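You operate a simulated robot arm through the tools that you are given. There is no shell and no other tool.

You are at the controls of a simulated robot arm. One attempt, no reset.

JOB
Switch on press one, open its air valve and set heat and time from the grey card.
Fine: wait until the display shows READY; touch no other control.

The check looks at the end state, three seconds after you hand in, the way a careful person would. Anything else that was tipped, shoved, dropped, spilled or broken makes it a failure.

ROBOT AND FRAMES
A 6-joint arm with a four-finger gripper on a trunk, on a base that drives. Base frame: it is fixed to the floor where the robot stands at the start and does not move with it; the origin is under the middle of the robot, x ahead of it, y to its left, z up. Units: mm, degrees, N and s.
Its first joint turns from -166.0 to 166.0 degrees. Places, roughly: blue card [1900, -700, 1000]; green card [2000, -900, 1000]; grey card [2100, -1000, 1000]; press one air knob [400, 900, 1200]; press one air valve handle [400, 900, 1100]; press one display [700, 400, 1400]; press one heat dial [700, 400, 1300]; press one left start button [300, 800, 800]; press one power switch [700, 400, 1100]; press one reset key [700, 400, 1000]; press one right start button [600, 400, 800]; press one stop button [400, 800, 1000]; press one time dial [700, 400, 1200]; press two air knob [900, 100, 1200]; press two air valve handle [900, 100, 1100]; press two heat dial [1100, -300, 1300]. Payload 3.43 kg.
The TCP is the grasp point between the finger pads, 30 mm short of the fingertips. In the tool frame z runs along the fingers and y along their closing line. Largest opening 120 mm; the body of the gripper starts 85 mm behind the TCP.
Orientation is that of the tool frame in the base frame, as a unit quaternion [x, y, z, w]. With the fingers straight down and closing along the base's y, the tool's x points along the base's -x, its y along +y and its z along -z.

CONTROLS
- The arm moves only by the tool arm_command. Its argument "deltas" is a list of rows, each an object (a shift or turn left out is 0, a gripper value left out holds the last) with "grip": the closure, from 0 (fully open) to 1 (shut); "delta_pos": the shift along the base's x, y, z in mm, a list of three; "dr": the turn, a rotation vector about the base's x, y, z in degrees, a list of three. In form: [{"grip": grip, "delta_pos": [tx, ty, tz], "dr": [wx, wy, wz]}, ...]. A call has 1 to 20 rows; each row shifts and turns the commanded pose from where the row before left it. A row lasts 0.2 s, in which the tool goes at most 50 mm and 8.6 degrees; a call with a longer step from one row to the next is refused whole, and so is a gripper value outside its range. Where a pose cannot be reached the arm comes as near as it can. A force on the tool above 70 N (or 10 N above the force at the start of the call, whichever is more), or a blocked arm, ends the call early, and 0.2 s more pass. Each finger halts on what it meets, pressing with about 28 N; the grip force reading is that of the motor and also rises with nothing between the fingers. The clock runs only during rows and for 0.2 s after the last one: add rows that do not move to give the fingers time. The reply holds the time, the measured pose of the TCP, the force on the tool along the base axes, the opening and the grip force, in the units named above and with some noise, with the torque about the TCP (base axes, N m) and any sound that the robot's microphone picked up.
- Cameras (640 x 400 px; columns grow to the right, rows downward): "scene" is now at [-204.8, 216.7, 1257.5]; the picture's right is [0.30, -0.95, -0.00], its down [-0.11, -0.03, -0.99] and it looks along [0.95, 0.30, -0.12] (base axes); focal length 267 px, centre (320, 200). "wrist" rides on the gripper at [71, -17, -121] in the tool frame; the picture's right is [0.23, 0.97, 0.00], its down [-0.81, 0.19, -0.55] and it looks along [-0.54, 0.13, 0.83] (tool axes); focal length 275 px, centre (320, 200). There is no depth. A picture from a camera that has moved, and an enlarged one, comes with that camera's place and axes in the base frame and with its lens.
- snapshot(camera): a new picture of that camera. No time passes.
- drive_base(legs): drives the robot by 1 to 6 legs, each [ahead, turn to the left] in mm and degrees, along the robot's own axes; the way and the turn of a leg run together, so that a leg with both is an arc; at most 1500 mm and 180 degrees a leg. The arm and the cameras ride along, it lands a little off, and it stops where it bumps. It gives what a move gives.
- head_to(pan, tilt): turns the head with the scene camera to pan (to the left, within 143 degrees either way) and tilt (down, from -29 to 69), counted from straight ahead of the robot. It gives what a move gives.
- zoom(camera, box): a new picture of the part [left, top, right, bottom] of that camera's present view, enlarged. No time passes.
- close_job(): hands the job in; it is judged then, once.

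Nothing tells you exact positions but the pictures and the camera data. Unless the task says otherwise, let go and move clear before handing in.

The tools are called after ">>>" as a command line: name --argument value ..., lists and objects as JSON in quotes. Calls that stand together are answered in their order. arm_command: Moves the arm, as the interface text tells. Its arguments: {"type":"object","properties":{"deltas":{"type":"array","items":{"type":"object","properties":{"grip":{"type":"number"},"delta_pos":{"type":"array","items":{"type":"number"}},"dr":{"type":"array","items":{"type":"number"}}}}}},"required":["deltas"]} The other tools are called the same way: drive_base (legs) drives the base; head_to (pan, tilt) turns the head that bears the scene camera; snapshot (camera) takes a picture; zoom (camera, box) takes an enlarged picture of a part of a camera's view; close_job () hands the job in.

At the start:

```text
time_s: 0.0
position: [332.9, 443.0, 1395.5]
tool_rot: [-0.004, 1.0, 0.0, -0.001]
wrist_force: [-0.6, -0.5, -0.6]
ft_torque: [0.03, -0.01, 0.01]
width: 120.3
gripper_force: 0.1
robot x, y, heading: [2.3, 0.5, -0.0]
head pan, tilt: [17.7, 6.1]
```

scene: 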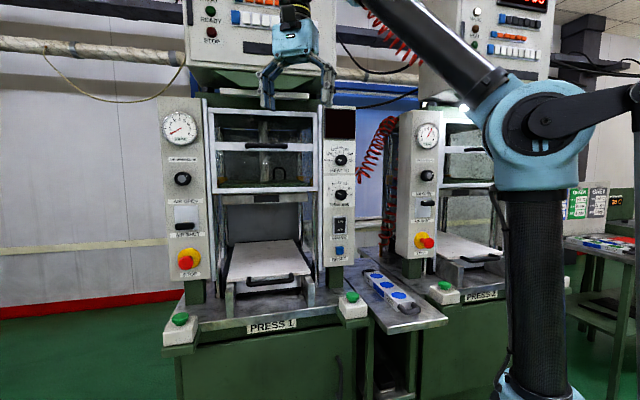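
wrist: 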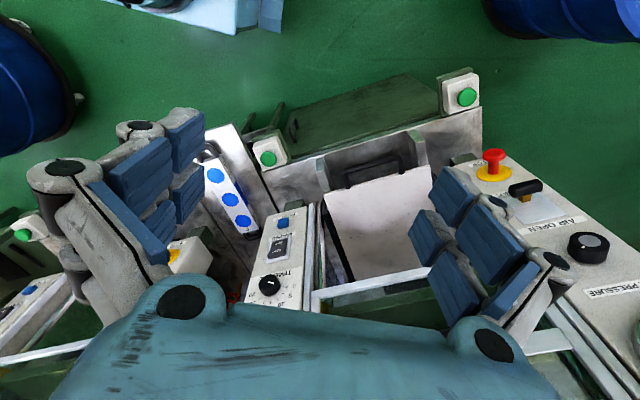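

I see press one ahead, with its gauge, air knob and valve on the left column, and its display, heat dial, time dial, power switch and reset key on the right column. The cards seem to be at the far right, so I will zoom in on the controls and the cards first.

>>> zoom --camera "scene" --box '[310, 100, 370, 270]'

>>> zoom --camera "scene" --box '[150, 90, 230, 280]'

>>> zoom --camera "scene" --box '[550, 170, 640, 260]'

>>> zoom --camera "wrist" --box '[220, 190, 340, 320]'

```text
2.35 times, centred on (340, 185) of scene
camera zoom: at [-204.8, 216.7, 1257.5], right [0.3, -0.95, 0.0], down [-0.11, -0.03, -0.99], along [0.95, 0.3, -0.12], focal length 629 px, centre (273, 235)
```

zoom: 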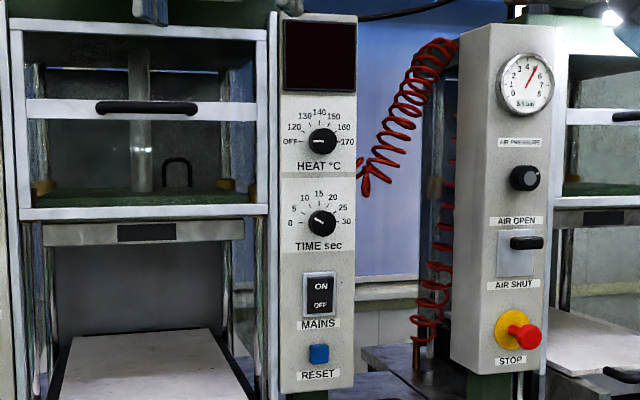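

```text
2.11 times, centred on (190, 185) of scene
camera zoom: at [-204.8, 216.7, 1257.5], right [0.3, -0.95, 0.0], down [-0.11, -0.03, -0.99], along [0.95, 0.3, -0.12], focal length 563 px, centre (594, 232)
```

zoom: 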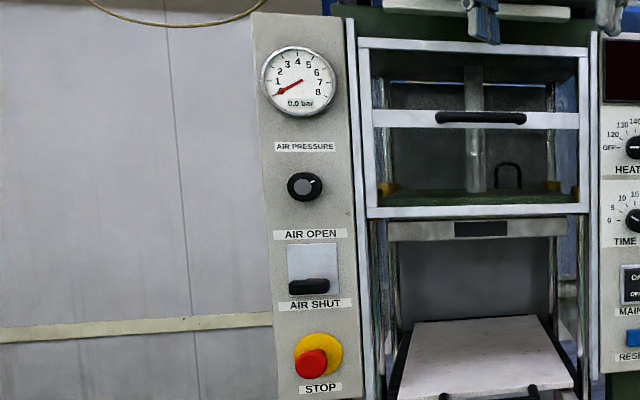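

```text
4.44 times, centred on (595, 215) of scene
camera zoom: at [-204.8, 216.7, 1257.5], right [0.3, -0.95, 0.0], down [-0.11, -0.03, -0.99], along [0.95, 0.3, -0.12], focal length 1188 px, centre (-902, 133)
```

zoom: 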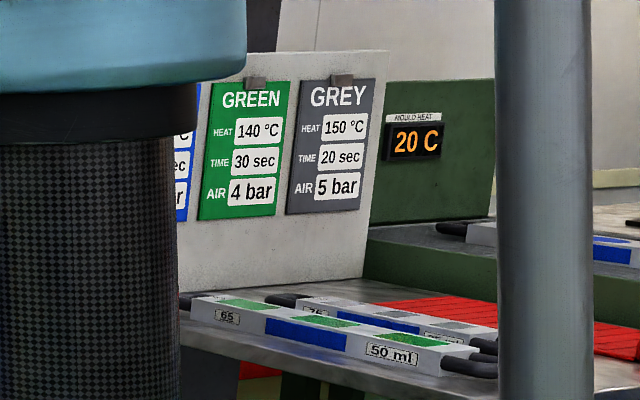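

```text
3.08 times, centred on (280, 255) of wrist
camera zoom: at [260.9, 424.9, 1513.9], right [-0.24, 0.97, 0.0], down [0.81, 0.2, 0.55], along [0.54, 0.13, -0.83], focal length 847 px, centre (443, 31)
```

zoom: 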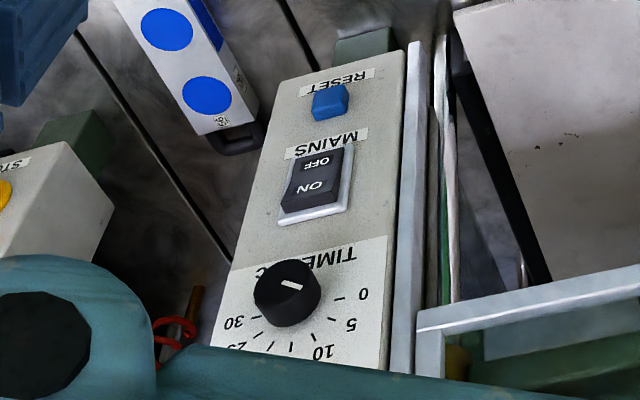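

The grey card reads 150 °C and 20 sec (its 5 bar is not part of my job). Next I'll zoom in on the dials, the switch and the valve to see where they stand now.

>>> zoom --camera "scene" --box '[320, 140, 365, 210]'

>>> zoom --camera "scene" --box '[320, 205, 365, 265]'

>>> zoom --camera "scene" --box '[160, 160, 210, 280]'

>>> zoom --camera "wrist" --box '[470, 140, 640, 300]'

>>> zoom --camera "scene" --box '[180, 0, 320, 60]'

```text
5.71 times, centred on (342, 175) of scene
camera zoom: at [-204.8, 216.7, 1257.5], right [0.3, -0.95, 0.0], down [-0.11, -0.03, -0.99], along [0.95, 0.3, -0.12], focal length 1527 px, centre (191, 343)
```

zoom: 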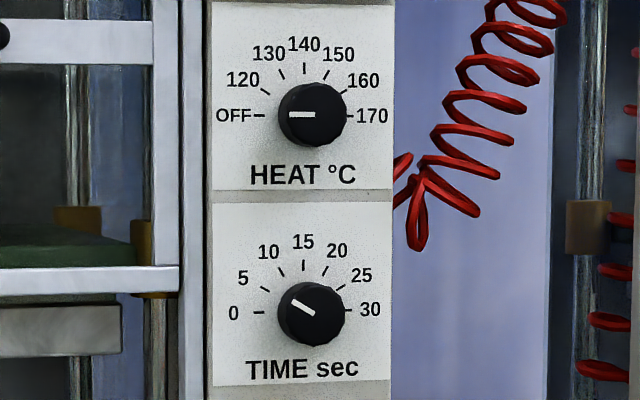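

```text
6.67 times, centred on (342, 235) of scene
camera zoom: at [-204.8, 216.7, 1257.5], right [0.3, -0.95, 0.0], down [-0.11, -0.03, -0.99], along [0.95, 0.3, -0.12], focal length 1782 px, centre (170, -33)
```

zoom: 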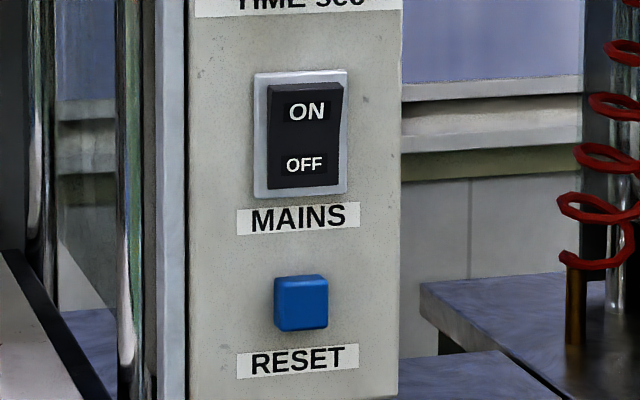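

```text
3.33 times, centred on (185, 220) of scene
camera zoom: at [-204.8, 216.7, 1257.5], right [0.3, -0.95, 0.0], down [-0.11, -0.03, -0.99], along [0.95, 0.3, -0.12], focal length 891 px, centre (770, 133)
```

zoom: 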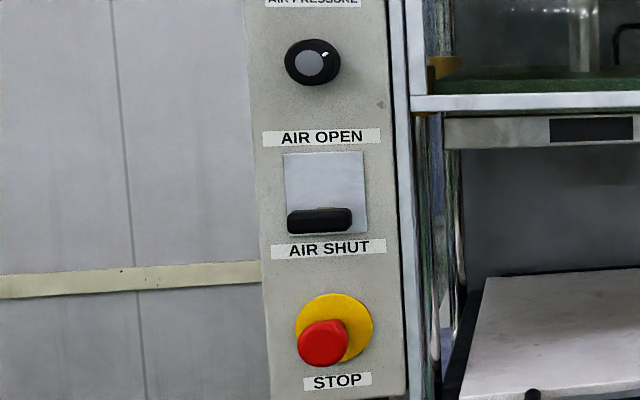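

```text
2.50 times, centred on (555, 220) of wrist
camera zoom: at [260.9, 424.9, 1513.9], right [-0.24, 0.97, 0.0], down [0.81, 0.2, 0.55], along [0.54, 0.13, -0.83], focal length 688 px, centre (-268, 150)
```

zoom: 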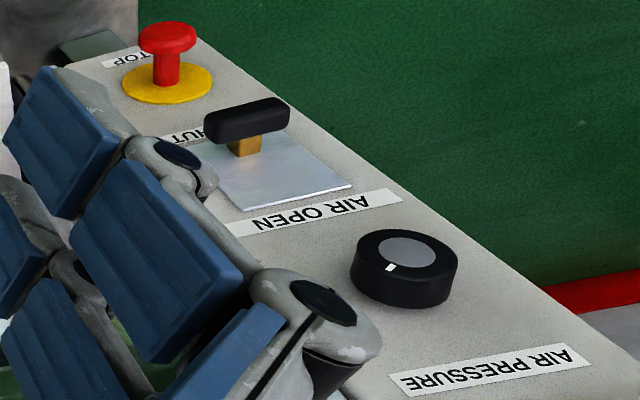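

```text
4.57 times, centred on (250, 30) of scene
camera zoom: at [-204.8, 216.7, 1257.5], right [0.3, -0.95, 0.0], down [-0.11, -0.03, -0.99], along [0.95, 0.3, -0.12], focal length 1222 px, centre (640, 977)
```

zoom: 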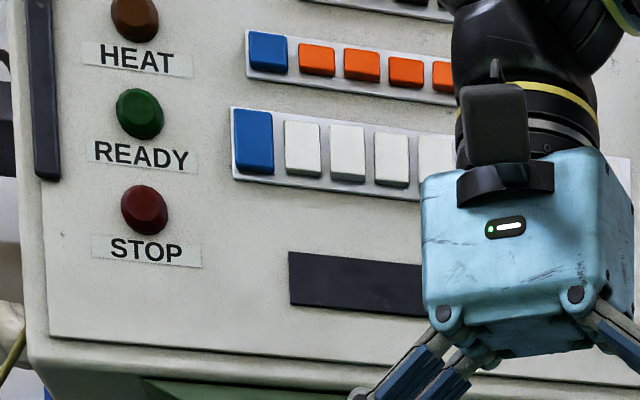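

The heat dial stands at OFF, the time dial at 5, the mains switch at OFF, and the air valve handle is a T-slider at SHUT. I'll swing the tool to horizontal, facing press one's right column, while staying about 250 mm clear of the panel.

>>> arm_command --deltas '[{"grip": 0, "delta_pos": [0, -15, -10], "dr": [0, 0, 7.5]}, {"delta_pos": [0, -15, -10], "dr": [0, 0, 7.5]}, {"delta_pos": [5, -15, -10], "dr": [0, 0, 7.5]}, {"delta_pos": [10, -15, -10], "dr": [0, 0, 7.5]}, {"delta_pos": [14, -8, -10], "dr": [4.09, -7.085, 0]}, {"delta_pos": [14, -8, -10], "dr": [4.09, -7.085, 0]}, {"delta_pos": [14, -8, -10], "dr": [4.09, -7.085, 0]}, {"delta_pos": [14, -8, -10], "dr": [4.09, -7.085, 0]}, {"delta_pos": [14, -8, -10], "dr": [4.09, -7.085, 0]}, {"delta_pos": [14, -8, -10], "dr": [4.09, -7.085, 0]}]'

>>> snapshot --camera "scene"

>>> snapshot --camera "wrist"

```text
time_s: 2.2
position: [417.3, 332.2, 1298.5]
tool_rot: [-0.237, 0.875, 0.109, 0.407]
wrist_force: [-0.4, 0.3, -0.4]
ft_torque: [-0.05, 0.0, -0.01]
width: 119.6
gripper_force: 0.2
robot x, y, heading: [0.0, -0.8, 0.1]
head pan, tilt: [17.7, 6.1]
```

```text
taken
camera scene: at [-204.9, 216.8, 1257.5], right [0.3, -0.95, 0.0], down [-0.11, -0.03, -0.99], along [0.95, 0.3, -0.12], focal length 267 px, centre (320, 200)
```

scene: 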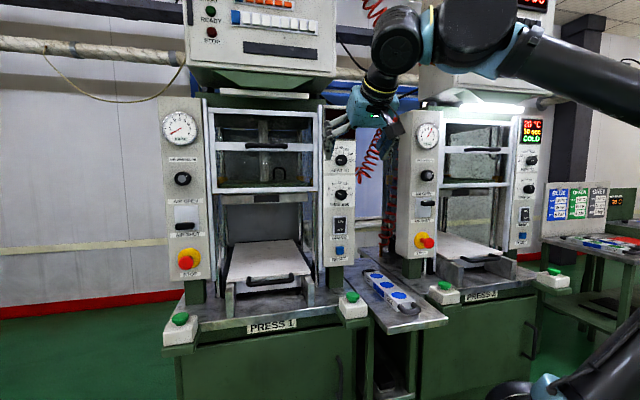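

```text
taken
camera wrist: at [305.2, 248.9, 1321.1], right [-0.62, 0.77, -0.18], down [-0.01, 0.22, 0.98], along [0.79, 0.61, -0.13], focal length 275 px, centre (320, 200)
```

wrist: 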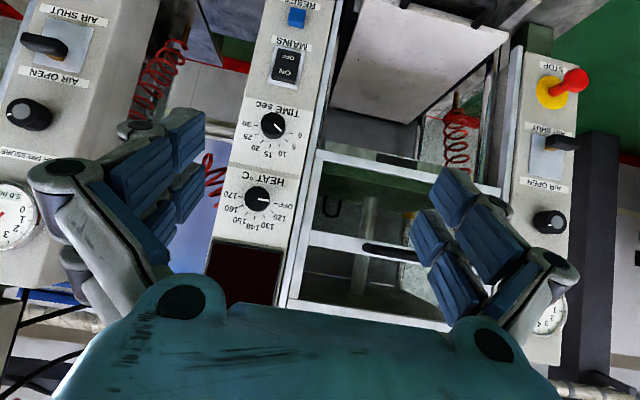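

Press two's display shows temperature, time and state, so press one's should work the same way. I'll finish turning the tool to horizontal.

>>> arm_command --deltas '[{"delta_pos": [14, -8, -10], "dr": [4.09, -7.085, 0]}, {"delta_pos": [14, -8, -10], "dr": [4.09, -7.085, 0]}, {"delta_pos": [14, -8, -10], "dr": [4.09, -7.085, 0]}, {"delta_pos": [14, -8, -10], "dr": [4.09, -7.085, 0]}, {"delta_pos": [14, -8, -10], "dr": [4.09, -7.085, 0]}, {"delta_pos": [0, 0, 0]}]'

>>> snapshot --camera "scene"

>>> snapshot --camera "wrist"

```text
time_s: 3.6
position: [486.3, 293.7, 1249.5]
tool_rot: [-0.184, 0.679, 0.183, 0.687]
wrist_force: [0.3, 0.2, -0.9]
ft_torque: [-0.01, -0.01, -0.01]
width: 120.0
gripper_force: 0.1
robot x, y, heading: [-0.8, 1.3, 0.1]
head pan, tilt: [17.7, 6.1]
```

```text
taken
camera scene: at [-204.8, 216.6, 1257.5], right [0.3, -0.95, 0.0], down [-0.11, -0.03, -0.99], along [0.95, 0.3, -0.12], focal length 267 px, centre (320, 200)
```

scene: 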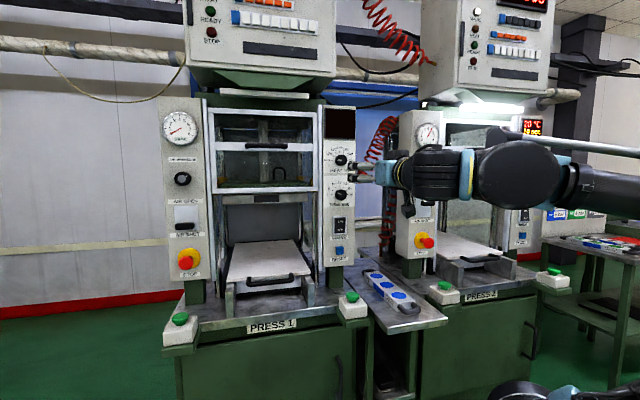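

```text
taken
camera wrist: at [390.4, 218.1, 1175.0], right [-0.48, 0.84, -0.24], down [-0.58, -0.11, 0.8], along [0.65, 0.53, 0.55], focal length 275 px, centre (320, 200)
```

wrist: 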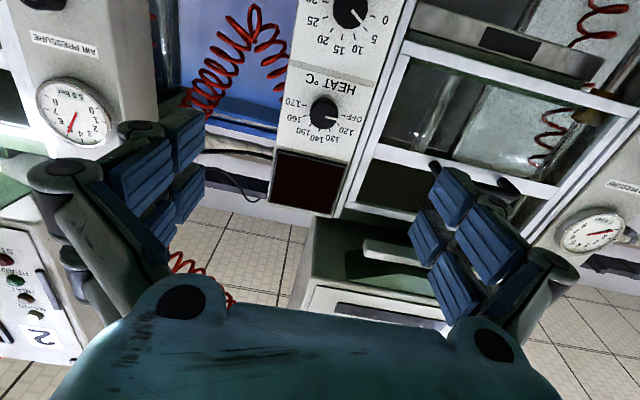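

The tool is now horizontal and the two wrist views agree well. I put the heat dial face near (687, 425, 1280), the time dial face near (683, 421, 1168), and the ON half of the mains rocker near (697, 427, 1071), with the panel facing along about 31.5°. Next I'll close the fingers and move to about 60 mm in front of the ON half.

>>> arm_command --deltas '[{"grip": 1, "delta_pos": [0, 0, -30], "dr": [0, 0, 0.7]}, {"delta_pos": [0, 0, -35], "dr": [0, 0, 0.7]}, {"delta_pos": [20, 12, -35]}, {"delta_pos": [25, 16, -35]}, {"delta_pos": [29.6, 19.4, -35]}, {"delta_pos": [30, 19, -7.5]}, {"delta_pos": [30, 20, 0]}, {"delta_pos": [0, 0, 0]}]'

>>> snapshot --camera "wrist"

>>> snapshot --camera "scene"

>>> zoom --camera "scene" --box '[310, 180, 420, 270]'

```text
time_s: 5.4
position: [622.2, 377.8, 1071.5]
tool_rot: [-0.192, 0.677, 0.191, 0.684]
wrist_force: [0.1, 0.0, -0.3]
ft_torque: [-0.01, 0.0, 0.01]
width: 0.1
gripper_force: 28.1
robot x, y, heading: [1.6, 0.9, 0.2]
head pan, tilt: [17.7, 6.1]
```

```text
taken
camera wrist: at [527.2, 300.9, 997.9], right [-0.51, 0.83, -0.23], down [-0.58, -0.13, 0.8], along [0.64, 0.54, 0.55], focal length 275 px, centre (320, 200)
```

wrist: 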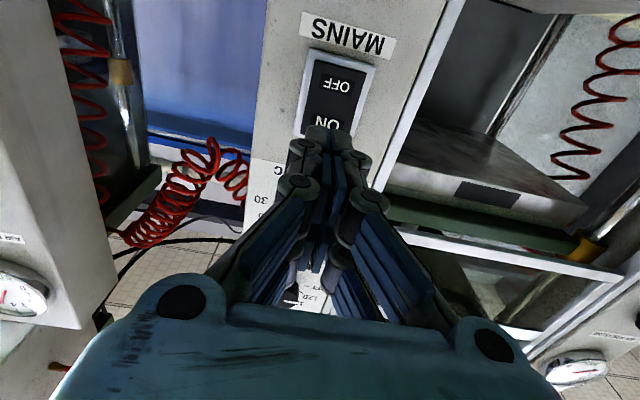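

```text
taken
camera scene: at [-204.8, 216.6, 1257.5], right [0.3, -0.95, 0.0], down [-0.11, -0.03, -0.99], along [0.95, 0.3, -0.12], focal length 267 px, centre (320, 200)
```

scene: 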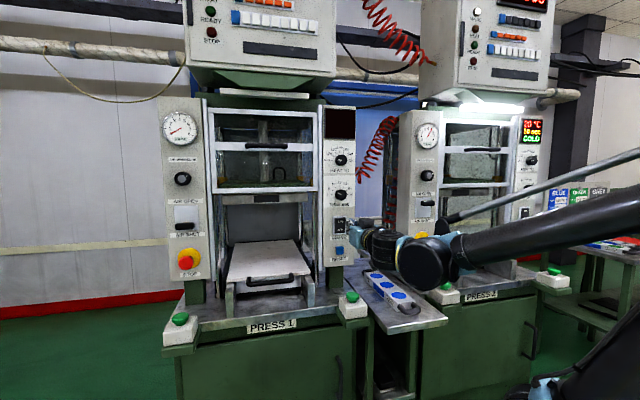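

```text
4.44 times, centred on (365, 225) of scene
camera zoom: at [-204.8, 216.6, 1257.5], right [0.3, -0.95, 0.0], down [-0.11, -0.03, -0.99], along [0.95, 0.3, -0.12], focal length 1188 px, centre (120, 89)
```

zoom: 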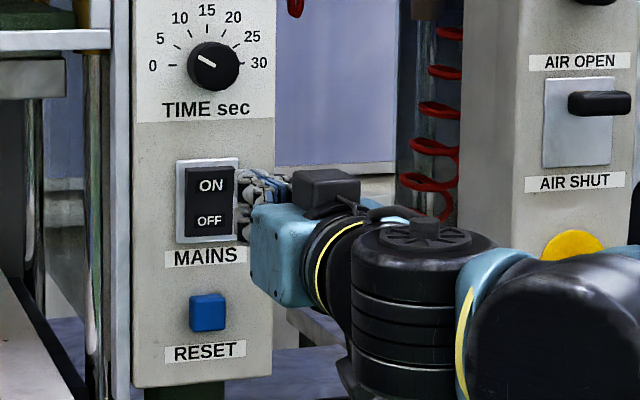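

The closed fingertips are lined up with the ON half and sit slightly high, so I'll lower 4 mm and advance to just short of contact.

>>> arm_command --deltas '[{"delta_pos": [10.2, 6.3, -4]}, {"delta_pos": [12.8, 7.8, 0]}, {"delta_pos": [12.8, 7.8, 0]}, {"delta_pos": [0, 0, 0]}]'

>>> zoom --camera "scene" --box '[310, 180, 420, 270]'

>>> snapshot --camera "wrist"

```text
time_s: 6.4
position: [655.6, 403.0, 1067.4]
tool_rot: [-0.192, 0.677, 0.191, 0.685]
wrist_force: [0.1, -0.3, -0.7]
ft_torque: [0.0, 0.01, -0.02]
width: 0.3
gripper_force: 28.4
robot x, y, heading: [4.8, 0.8, -0.1]
head pan, tilt: [17.7, 6.1]
```

```text
4.44 times, centred on (365, 225) of scene
camera zoom: at [-204.8, 216.6, 1257.5], right [0.3, -0.95, 0.0], down [-0.11, -0.03, -0.99], along [0.95, 0.3, -0.12], focal length 1188 px, centre (120, 89)
```

zoom: 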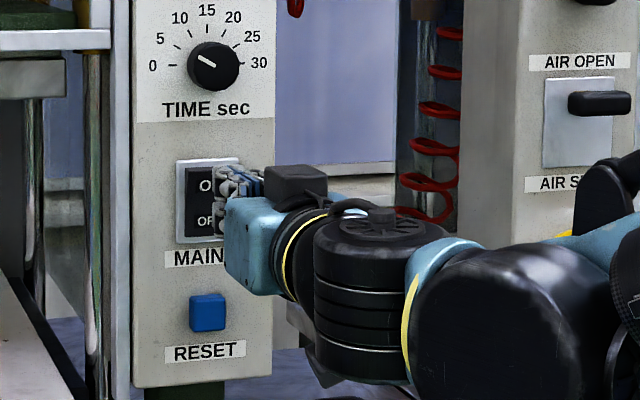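

```text
taken
camera wrist: at [561.2, 325.4, 993.5], right [-0.5, 0.83, -0.24], down [-0.58, -0.13, 0.8], along [0.64, 0.54, 0.55], focal length 275 px, centre (320, 200)
```

wrist: 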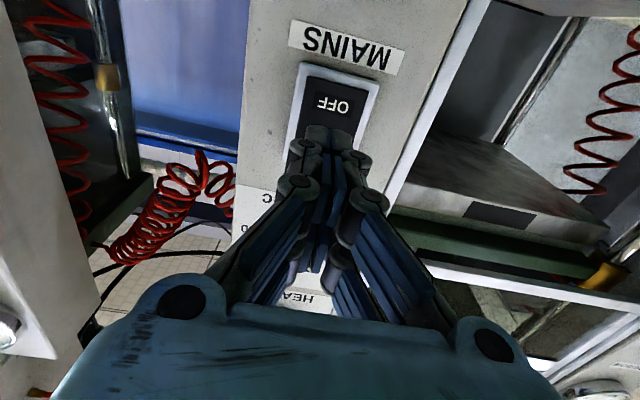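

The tips are right in front of the ON half, perhaps 15 mm off it. I'll advance in small steps and watch the force.

>>> arm_command --deltas '[{"delta_pos": [3.4, 2.1, 0]}, {"delta_pos": [3.4, 2.1, 0]}, {"delta_pos": [0, 0, 0]}]'

>>> arm_command --deltas '[{"delta_pos": [3.4, 2.1, 0]}, {"delta_pos": [0, 0, 0]}]'

>>> arm_command --deltas '[{"delta_pos": [2.6, 1.6, 0]}, {"delta_pos": [0, 0, 0]}]'

>>> zoom --camera "scene" --box '[310, 100, 420, 270]'

>>> snapshot --camera "wrist"

```text
time_s: 7.2
position: [663.1, 406.4, 1066.1]
tool_rot: [-0.193, 0.676, 0.192, 0.685]
wrist_force: [0.4, -0.9, 0.0]
ft_torque: [-0.02, -0.01, -0.02]
width: 0.0
gripper_force: 28.3
robot x, y, heading: [-4.5, 0.5, 0.2]
head pan, tilt: [17.7, 6.1]
```

```text
time_s: 7.8
position: [666.9, 409.3, 1066.2]
tool_rot: [-0.192, 0.677, 0.191, 0.685]
wrist_force: [0.7, 0.2, -0.1]
ft_torque: [-0.01, 0.02, 0.0]
width: 0.0
gripper_force: 28.1
robot x, y, heading: [0.1, -1.6, 0.0]
head pan, tilt: [17.7, 6.1]
```

```text
time_s: 8.4
position: [668.7, 410.2, 1066.6]
tool_rot: [-0.193, 0.676, 0.191, 0.685]
wrist_force: [-0.4, -0.5, -0.2]
ft_torque: [0.0, 0.01, -0.04]
width: 0.0
gripper_force: 28.1
robot x, y, heading: [0.1, 1.4, 0.1]
head pan, tilt: [17.7, 6.1]
```

```text
2.35 times, centred on (365, 185) of scene
camera zoom: at [-204.8, 216.6, 1257.5], right [0.3, -0.95, 0.0], down [-0.11, -0.03, -0.99], along [0.95, 0.3, -0.12], focal length 629 px, centre (214, 235)
```

zoom: 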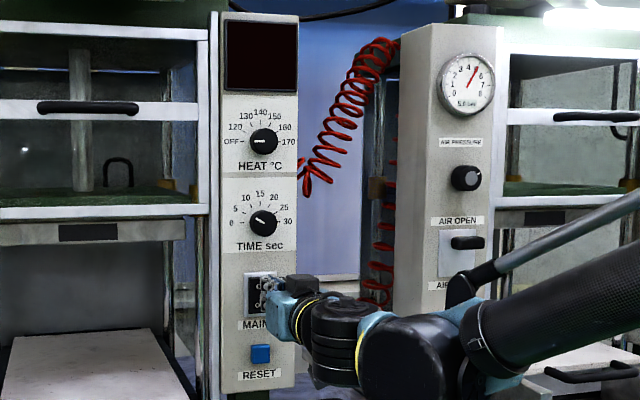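

```text
taken
camera wrist: at [574.4, 333.1, 992.8], right [-0.51, 0.83, -0.24], down [-0.58, -0.13, 0.8], along [0.64, 0.54, 0.55], focal length 275 px, centre (320, 200)
```

wrist: 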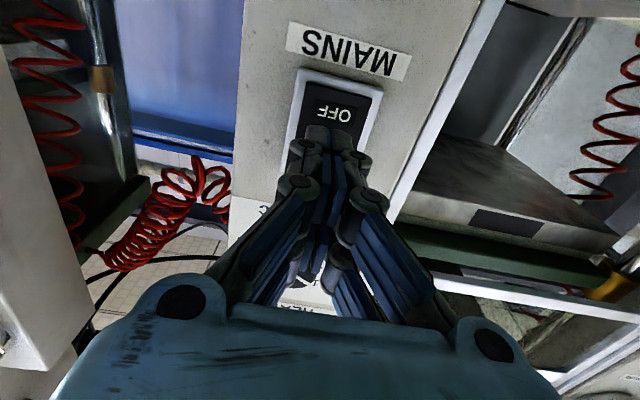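

No contact yet and the display is still dark. I'll keep advancing in small steps.

>>> arm_command --deltas '[{"delta_pos": [2.6, 1.6, 0]}, {"delta_pos": [0, 0, 0]}]'

>>> arm_command --deltas '[{"delta_pos": [2.6, 1.6, 0]}, {"delta_pos": [0, 0, 0]}]'

>>> arm_command --deltas '[{"delta_pos": [2.6, 1.6, 0]}, {"delta_pos": [0, 0, 0]}]'

>>> zoom --camera "scene" --box '[310, 100, 420, 270]'

```text
time_s: 9.0
position: [670.6, 411.6, 1066.5]
tool_rot: [-0.192, 0.677, 0.191, 0.684]
wrist_force: [0.4, 0.0, -0.5]
ft_torque: [0.02, 0.0, 0.01]
width: 0.0
gripper_force: 27.9
robot x, y, heading: [0.0, -0.6, 0.3]
head pan, tilt: [17.7, 6.1]
```

```text
time_s: 9.6
position: [674.7, 413.5, 1066.0]
tool_rot: [-0.192, 0.676, 0.19, 0.685]
wrist_force: [-0.6, -0.2, -0.5]
ft_torque: [0.0, 0.0, 0.0]
width: 0.0
gripper_force: 28.3
robot x, y, heading: [1.4, 1.0, 0.2]
head pan, tilt: [17.7, 6.1]
```

```text
time_s: 10.2
position: [676.5, 414.9, 1066.2]
tool_rot: [-0.193, 0.676, 0.192, 0.684]
wrist_force: [-0.6, 0.0, 0.7]
ft_torque: [0.01, -0.01, 0.0]
width: 0.1
gripper_force: 27.7
robot x, y, heading: [0.3, 0.8, 0.1]
head pan, tilt: [17.7, 6.1]
```

```text
2.35 times, centred on (365, 185) of scene
camera zoom: at [-204.8, 216.6, 1257.5], right [0.3, -0.95, 0.0], down [-0.11, -0.03, -0.99], along [0.95, 0.3, -0.12], focal length 629 px, centre (214, 235)
```

zoom: 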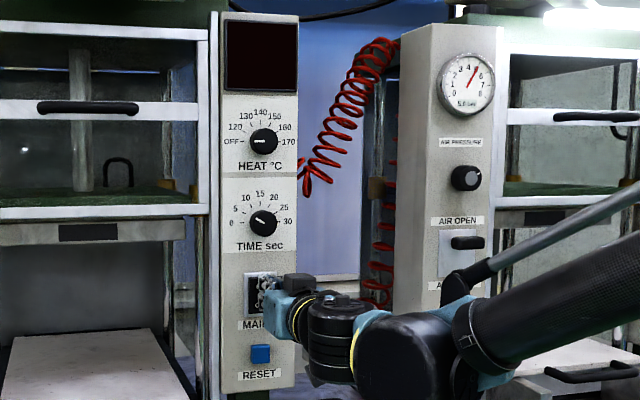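

Still no contact, so I'll continue the same way.

>>> arm_command --deltas '[{"delta_pos": [2.6, 1.6, 0]}, {"delta_pos": [0, 0, 0]}]'

>>> arm_command --deltas '[{"delta_pos": [2.6, 1.6, 0]}, {"delta_pos": [0, 0, 0]}]'

>>> zoom --camera "scene" --box '[310, 100, 420, 270]'

>>> zoom --camera "wrist" --box '[220, 20, 440, 220]'

```text
time_s: 10.8
position: [678.9, 415.3, 1066.0]
tool_rot: [-0.192, 0.676, 0.19, 0.685]
wrist_force: [-0.7, -0.9, 0.5]
ft_torque: [0.0, -0.03, 0.02]
width: 0.1
gripper_force: 28.0
robot x, y, heading: [-0.6, 4.5, 0.1]
head pan, tilt: [17.7, 6.1]
```

```text
time_s: 11.4
position: [681.0, 417.9, 1066.6]
tool_rot: [-0.192, 0.676, 0.191, 0.685]
wrist_force: [-17.0, -11.5, -3.7]
ft_torque: [-0.2, 0.25, 0.05]
width: 6.2
gripper_force: 32.8
robot x, y, heading: [-2.1, 4.6, 0.1]
head pan, tilt: [17.7, 6.1]
```

```text
2.35 times, centred on (365, 185) of scene
camera zoom: at [-205.5, 216.3, 1257.5], right [0.3, -0.95, 0.0], down [-0.11, -0.03, -0.99], along [0.95, 0.3, -0.12], focal length 629 px, centre (214, 235)
```

zoom: 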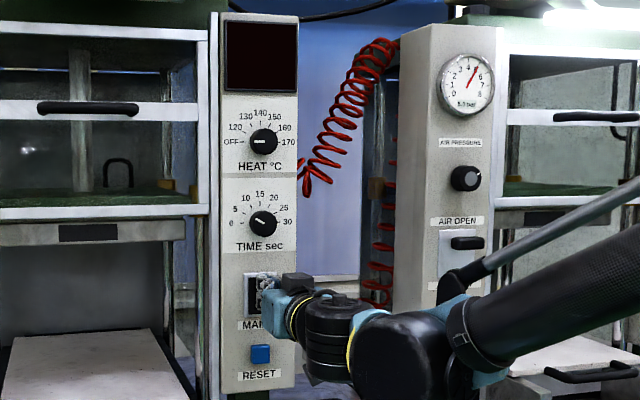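

```text
2.00 times, centred on (330, 120) of wrist
camera zoom: at [586.8, 341.3, 992.5], right [-0.51, 0.83, -0.24], down [-0.58, -0.13, 0.8], along [0.64, 0.54, 0.55], focal length 551 px, centre (300, 360)
```

zoom: 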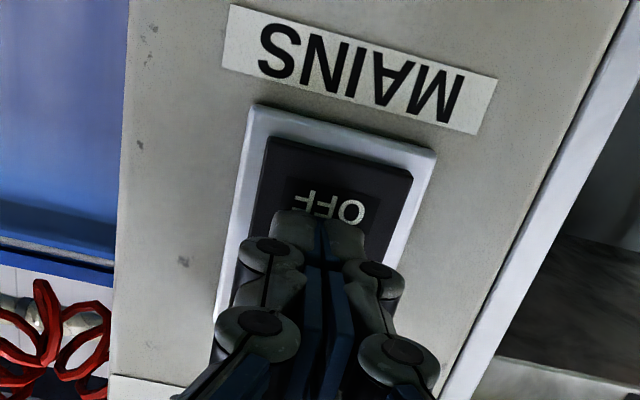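

Contact with the rocker came at about 20 N. I'll push a little further to flip it.

>>> arm_command --deltas '[{"delta_pos": [2.6, 1.6, 0]}, {"delta_pos": [0, 0, 0]}]'

>>> zoom --camera "scene" --box '[310, 100, 420, 270]'

>>> zoom --camera "wrist" --box '[220, 20, 440, 220]'

```text
time_s: 12.0
position: [670.1, 418.7, 1073.1]
tool_rot: [-0.193, 0.673, 0.19, 0.689]
wrist_force: [1.0, 0.9, -0.5]
ft_torque: [0.03, -0.01, -0.03]
width: 0.0
gripper_force: 33.7
robot x, y, heading: [2.3, 0.5, -0.0]
head pan, tilt: [17.7, 6.1]
stopped in row 2: the force on the tool passed its limit at 72 N (the readings are from after the stop); the commanded pose is now the measured one
```

```text
2.35 times, centred on (365, 185) of scene
camera zoom: at [-204.6, 217.0, 1257.6], right [0.3, -0.95, 0.0], down [-0.11, -0.03, -0.99], along [0.95, 0.3, -0.12], focal length 629 px, centre (214, 235)
```

zoom: 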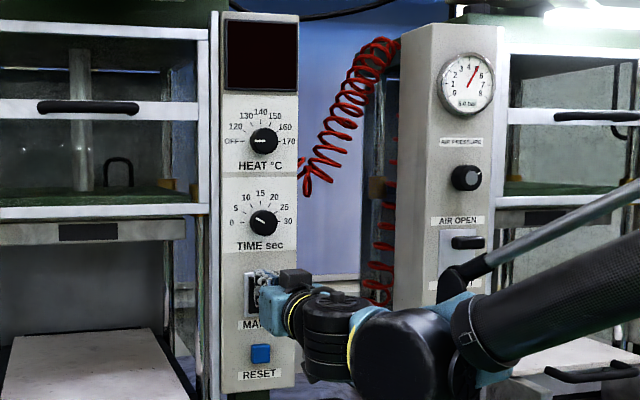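

```text
2.00 times, centred on (330, 120) of wrist
camera zoom: at [576.5, 342.5, 998.3], right [-0.5, 0.83, -0.24], down [-0.59, -0.13, 0.8], along [0.63, 0.54, 0.55], focal length 551 px, centre (300, 360)
```

zoom: 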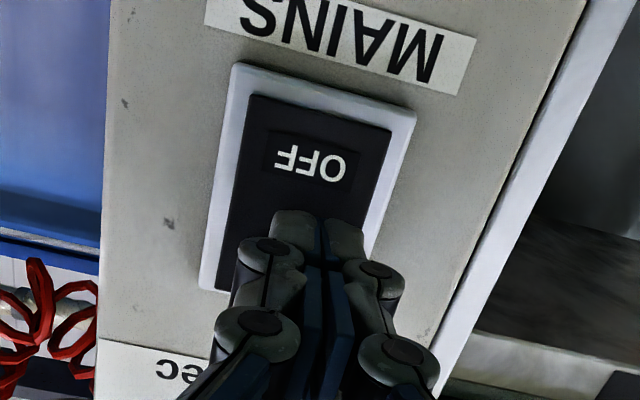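

The push stopped at 72 N and the display is still dark. I'll back off and check the state of the rocker.

>>> arm_command --deltas '[{"delta_pos": [-17, -10.5, 0]}, {"delta_pos": [-25.6, -15.6, 0]}, {"delta_pos": [-20, -12, 0]}, {"delta_pos": [0, 0, 0]}]'

>>> zoom --camera "scene" --box '[310, 100, 420, 270]'

>>> zoom --camera "wrist" --box '[220, 20, 440, 220]'

>>> zoom --camera "scene" --box '[320, 205, 365, 265]'

```text
time_s: 13.0
position: [607.5, 381.6, 1073.6]
tool_rot: [-0.193, 0.672, 0.19, 0.689]
wrist_force: [-0.3, -0.9, -0.2]
ft_torque: [-0.01, 0.01, 0.02]
width: 0.3
gripper_force: 33.1
robot x, y, heading: [-1.6, -0.7, -0.2]
head pan, tilt: [17.7, 6.1]
```

```text
2.35 times, centred on (365, 185) of scene
camera zoom: at [-205.1, 216.6, 1257.5], right [0.3, -0.95, 0.0], down [-0.11, -0.03, -0.99], along [0.95, 0.3, -0.12], focal length 629 px, centre (214, 235)
```

zoom: 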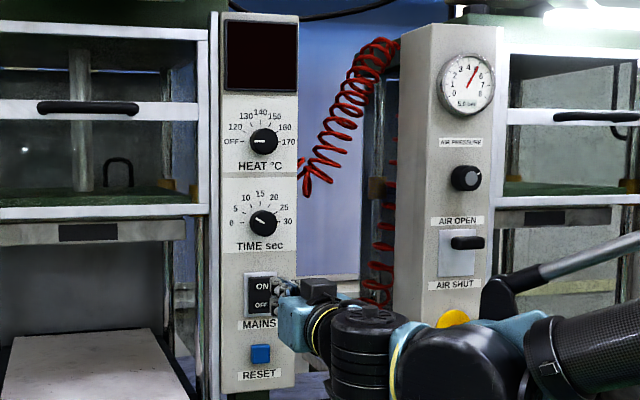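

```text
2.00 times, centred on (330, 120) of wrist
camera zoom: at [514.3, 304.6, 1000.0], right [-0.5, 0.83, -0.24], down [-0.59, -0.13, 0.8], along [0.63, 0.54, 0.55], focal length 551 px, centre (300, 360)
```

zoom: 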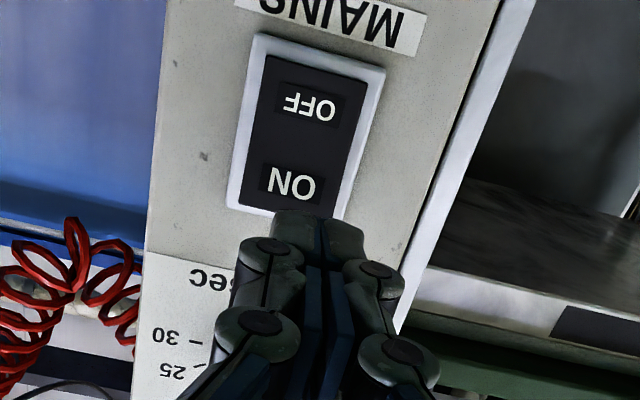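

```text
6.67 times, centred on (342, 235) of scene
camera zoom: at [-205.1, 216.6, 1257.5], right [0.3, -0.95, 0.0], down [-0.11, -0.03, -0.99], along [0.95, 0.3, -0.12], focal length 1782 px, centre (170, -33)
```

zoom: 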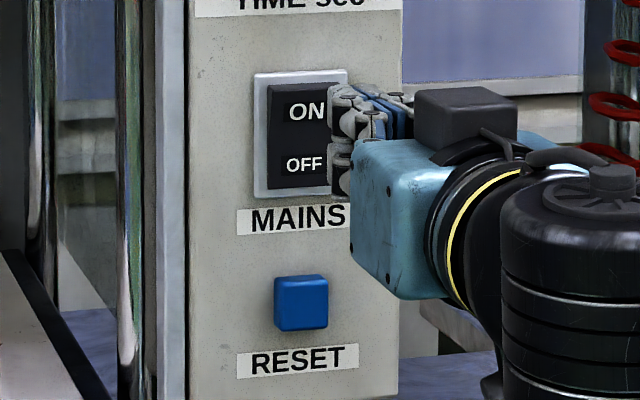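

The rocker is still at OFF. The fingers look forked, so one prong may have pressed each half of the rocker. I'll look closely at the gripper.

>>> zoom --camera "scene" --box '[335, 205, 375, 245]'

>>> snapshot --camera "wrist"

>>> zoom --camera "wrist" --box '[240, 110, 400, 320]'

```text
10.00 times, centred on (355, 225) of scene
camera zoom: at [-205.1, 216.6, 1257.5], right [0.3, -0.95, 0.0], down [-0.11, -0.03, -0.99], along [0.95, 0.3, -0.12], focal length 2672 px, centre (-30, -50)
```

zoom: 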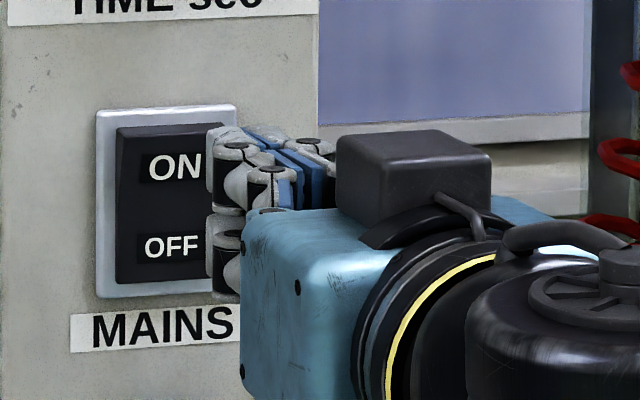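

```text
taken
camera wrist: at [514.3, 304.6, 1000.0], right [-0.5, 0.83, -0.24], down [-0.59, -0.13, 0.8], along [0.63, 0.54, 0.55], focal length 275 px, centre (320, 200)
```

wrist: 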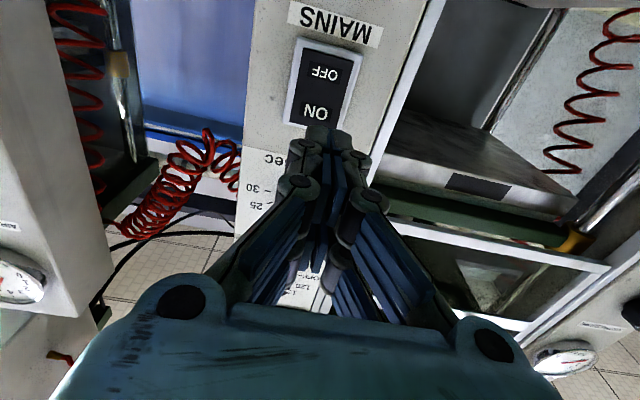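

```text
1.90 times, centred on (320, 215) of wrist
camera zoom: at [514.3, 304.6, 1000.0], right [-0.5, 0.83, -0.24], down [-0.59, -0.13, 0.8], along [0.63, 0.54, 0.55], focal length 524 px, centre (320, 171)
```

zoom: 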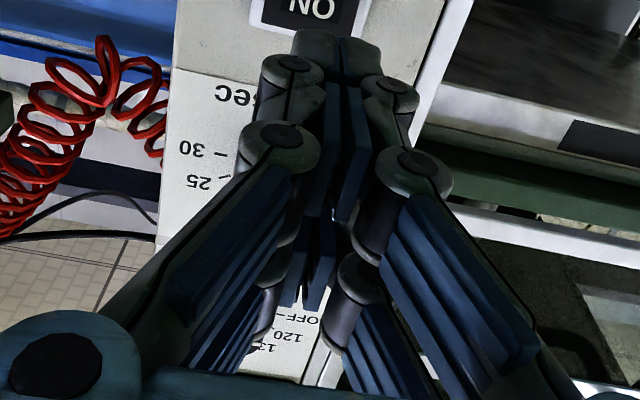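

The gripper's fingers are forked, with prongs about 16 mm above and below the tool axis, so the earlier push loaded both halves of the rocker at once. I'll raise the tool so only the lower prong meets the ON half, and level the slight upward pitch.

>>> arm_command --deltas '[{"delta_pos": [1.8, -3.0, 15], "dr": [-0.63, 1.02, 0]}, {"delta_pos": [17, 10.4, 0]}, {"delta_pos": [17, 10.4, 0]}, {"delta_pos": [12, 7.4, 0]}, {"delta_pos": [0, 0, 0]}]'

>>> zoom --camera "wrist" --box '[220, 20, 440, 220]'

>>> zoom --camera "scene" --box '[330, 200, 370, 250]'

```text
time_s: 14.2
position: [657.1, 406.5, 1087.6]
tool_rot: [-0.196, 0.679, 0.189, 0.681]
wrist_force: [0.8, -0.4, -0.6]
ft_torque: [0.02, 0.0, 0.01]
width: 0.2
gripper_force: 33.3
robot x, y, heading: [-3.2, 3.2, -0.1]
head pan, tilt: [17.7, 6.1]
```

```text
2.00 times, centred on (330, 120) of wrist
camera zoom: at [562.0, 328.2, 1015.0], right [-0.51, 0.83, -0.24], down [-0.58, -0.12, 0.81], along [0.64, 0.55, 0.54], focal length 551 px, centre (300, 360)
```

zoom: 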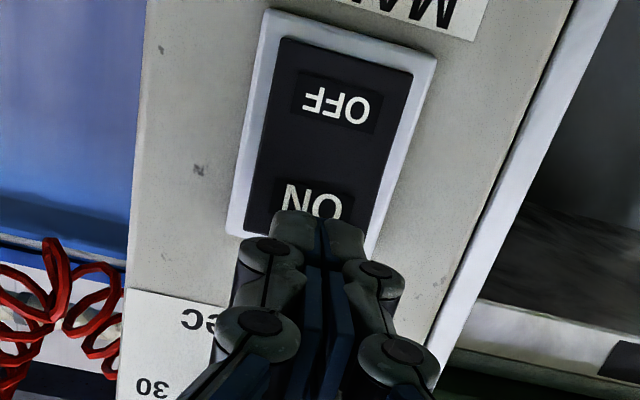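

```text
8.00 times, centred on (350, 225) of scene
camera zoom: at [-205.1, 216.6, 1257.5], right [0.3, -0.95, 0.0], down [-0.11, -0.03, -0.99], along [0.95, 0.3, -0.12], focal length 2138 px, centre (80, 0)
```

zoom: 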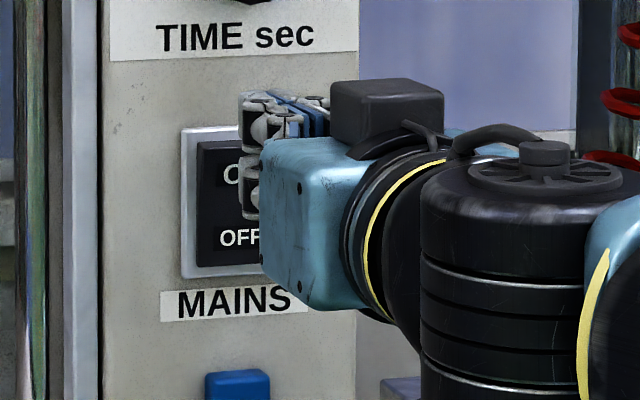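

The lower prong is now in front of the ON half and the upper prong faces bare panel above it. I'll advance in small steps.

>>> arm_command --deltas '[{"delta_pos": [4.3, 2.6, 0]}, {"delta_pos": [4.3, 2.6, 0]}, {"delta_pos": [4.3, 2.6, 0]}, {"delta_pos": [0, 0, 0]}]'

>>> arm_command --deltas '[{"delta_pos": [2.6, 1.6, 0]}, {"delta_pos": [0, 0, 0]}]'

>>> arm_command --deltas '[{"delta_pos": [2.6, 1.6, 0]}, {"delta_pos": [0, 0, 0]}]'

>>> arm_command --deltas '[{"delta_pos": [2.6, 1.6, 0]}, {"delta_pos": [0, 0, 0]}]'

>>> zoom --camera "scene" --box '[310, 100, 420, 270]'

>>> zoom --camera "wrist" --box '[220, 20, 440, 220]'

```text
time_s: 15.2
position: [667.6, 412.7, 1089.0]
tool_rot: [-0.195, 0.68, 0.19, 0.681]
wrist_force: [-0.4, 0.1, 0.5]
ft_torque: [-0.01, 0.01, 0.02]
width: 0.0
gripper_force: 33.1
robot x, y, heading: [-1.0, -0.8, -0.1]
head pan, tilt: [17.7, 6.1]
```

```text
time_s: 15.8
position: [670.3, 415.3, 1088.3]
tool_rot: [-0.196, 0.679, 0.188, 0.682]
wrist_force: [-0.1, -0.3, 0.7]
ft_torque: [0.0, -0.01, 0.0]
width: 0.0
gripper_force: 33.2
robot x, y, heading: [2.8, -0.2, -0.3]
head pan, tilt: [17.7, 6.1]
```

```text
time_s: 16.4
position: [673.1, 416.5, 1088.1]
tool_rot: [-0.194, 0.68, 0.188, 0.682]
wrist_force: [-0.1, -0.8, -0.7]
ft_torque: [0.02, 0.0, -0.01]
width: 0.0
gripper_force: 33.4
robot x, y, heading: [-4.0, 1.4, -0.0]
head pan, tilt: [17.7, 6.1]
```

```text
time_s: 17.0
position: [676.4, 417.5, 1088.7]
tool_rot: [-0.196, 0.679, 0.189, 0.682]
wrist_force: [-0.8, -0.6, -0.1]
ft_torque: [0.0, 0.0, 0.01]
width: 0.0
gripper_force: 33.3
robot x, y, heading: [-1.3, -0.8, -0.0]
head pan, tilt: [17.7, 6.1]
```

```text
2.35 times, centred on (365, 185) of scene
camera zoom: at [-205.1, 216.6, 1257.5], right [0.3, -0.95, 0.0], down [-0.11, -0.03, -0.99], along [0.95, 0.3, -0.12], focal length 629 px, centre (214, 235)
```

zoom: 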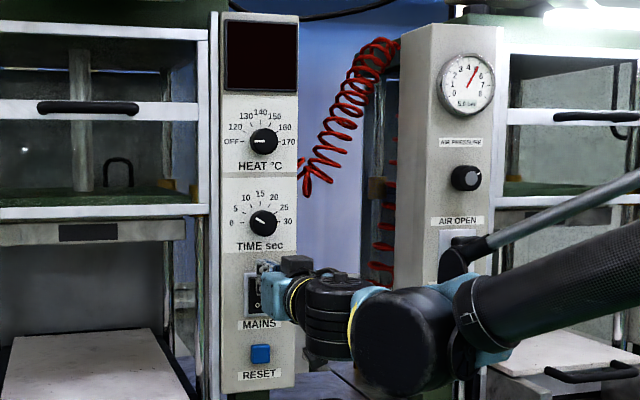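

```text
2.00 times, centred on (330, 120) of wrist
camera zoom: at [581.3, 340.7, 1016.1], right [-0.51, 0.83, -0.24], down [-0.58, -0.12, 0.81], along [0.64, 0.55, 0.54], focal length 551 px, centre (300, 360)
```

zoom: 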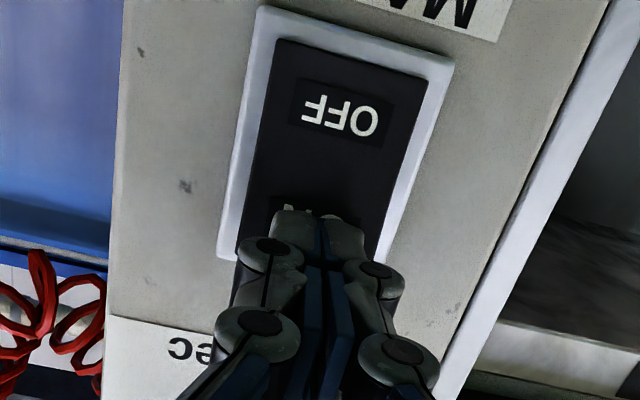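

No contact yet, so I'll keep stepping forward.

>>> arm_command --deltas '[{"delta_pos": [2.6, 1.6, 0]}, {"delta_pos": [0, 0, 0]}]'

>>> arm_command --deltas '[{"delta_pos": [1.7, 1.05, 0]}, {"delta_pos": [0, 0, 0]}]'

>>> arm_command --deltas '[{"delta_pos": [1.7, 1.05, 0]}, {"delta_pos": [0, 0, 0]}]'

>>> zoom --camera "scene" --box '[310, 100, 420, 270]'

>>> zoom --camera "wrist" --box '[220, 20, 440, 220]'

```text
time_s: 17.6
position: [678.5, 420.2, 1088.5]
tool_rot: [-0.195, 0.68, 0.189, 0.682]
wrist_force: [0.4, 0.4, -0.1]
ft_torque: [-0.01, 0.02, -0.02]
width: 0.0
gripper_force: 32.7
robot x, y, heading: [-0.7, 0.7, -0.3]
head pan, tilt: [17.7, 6.1]
```

```text
time_s: 18.2
position: [680.6, 420.0, 1088.9]
tool_rot: [-0.195, 0.68, 0.189, 0.682]
wrist_force: [-0.3, 0.6, 0.2]
ft_torque: [0.0, -0.01, -0.04]
width: 0.1
gripper_force: 33.7
robot x, y, heading: [0.2, 1.7, -0.1]
head pan, tilt: [17.7, 6.1]
```

```text
time_s: 18.8
position: [681.5, 420.7, 1087.7]
tool_rot: [-0.196, 0.679, 0.188, 0.682]
wrist_force: [-25.9, -16.9, -7.1]
ft_torque: [-0.52, 0.78, 0.01]
width: 6.1
gripper_force: 33.8
robot x, y, heading: [-1.8, -2.0, 0.1]
head pan, tilt: [17.7, 6.1]
```

```text
2.35 times, centred on (365, 185) of scene
camera zoom: at [-206.0, 216.1, 1257.5], right [0.3, -0.95, 0.0], down [-0.11, -0.03, -0.99], along [0.95, 0.3, -0.12], focal length 629 px, centre (214, 235)
```

zoom: 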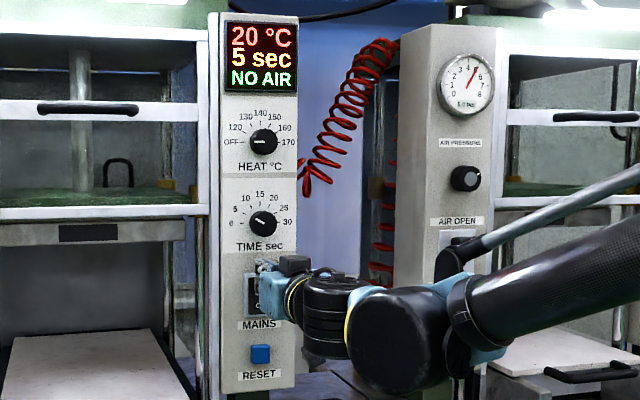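

```text
2.00 times, centred on (330, 120) of wrist
camera zoom: at [586.3, 343.8, 1015.9], right [-0.51, 0.83, -0.24], down [-0.58, -0.12, 0.81], along [0.64, 0.55, 0.54], focal length 551 px, centre (300, 360)
```

zoom: 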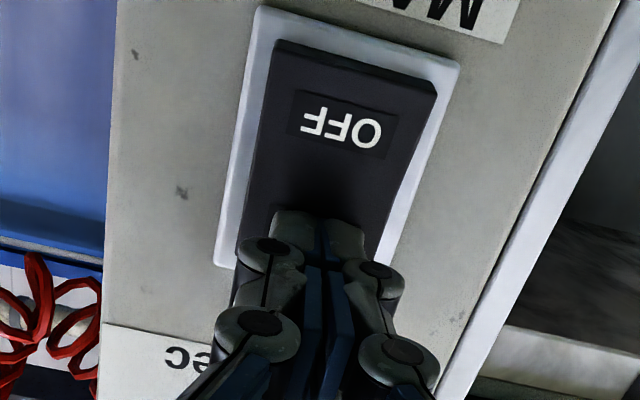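

The press is on: the display shows 20 °C, 5 sec, NO AIR. I'll back straight off and confirm that it stays on.

>>> arm_command --deltas '[{"delta_pos": [-8.5, -5.2, 0]}, {"delta_pos": [-17, -10.4, 0]}, {"delta_pos": [-25.6, -15.6, 0]}, {"delta_pos": [-34, -20.8, 0]}, {"delta_pos": [-34, -20.8, 0]}, {"delta_pos": [0, 0, 0]}]'

>>> zoom --camera "scene" --box '[310, 100, 420, 270]'

>>> snapshot --camera "wrist"

>>> snapshot --camera "scene"

```text
time_s: 20.2
position: [563.7, 349.1, 1089.0]
tool_rot: [-0.197, 0.679, 0.19, 0.681]
wrist_force: [-0.2, -0.1, -0.4]
ft_torque: [-0.03, 0.0, 0.0]
width: 0.0
gripper_force: 33.3
robot x, y, heading: [3.1, 0.5, -0.2]
head pan, tilt: [17.7, 6.1]
```

```text
2.35 times, centred on (365, 185) of scene
camera zoom: at [-205.1, 216.6, 1257.5], right [0.3, -0.95, 0.0], down [-0.11, -0.03, -0.99], along [0.95, 0.3, -0.12], focal length 629 px, centre (214, 235)
```

zoom: 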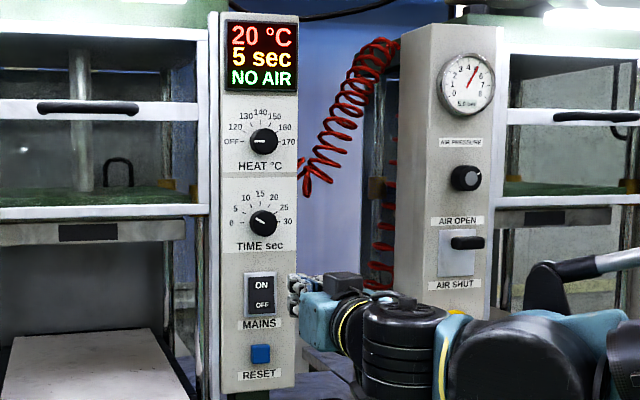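

```text
taken
camera wrist: at [468.8, 271.0, 1016.8], right [-0.51, 0.83, -0.24], down [-0.58, -0.12, 0.81], along [0.64, 0.55, 0.54], focal length 275 px, centre (320, 200)
```

wrist: 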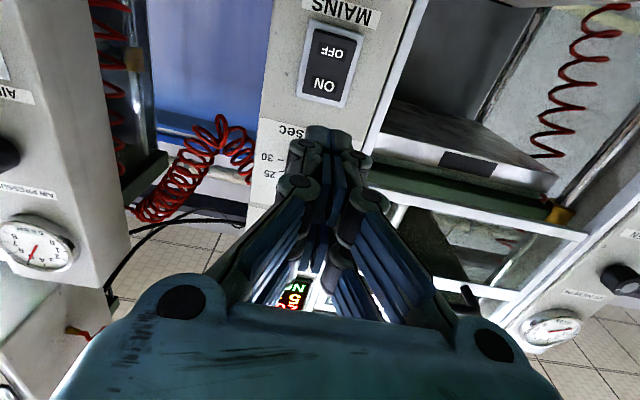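

```text
taken
camera scene: at [-205.1, 216.6, 1257.5], right [0.3, -0.95, 0.0], down [-0.11, -0.03, -0.99], along [0.95, 0.3, -0.12], focal length 267 px, centre (320, 200)
```

scene: 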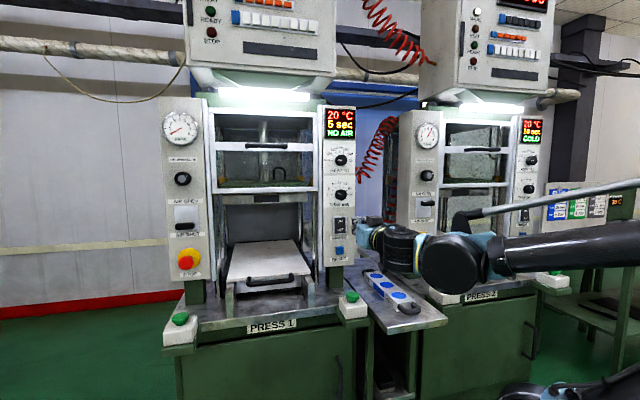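

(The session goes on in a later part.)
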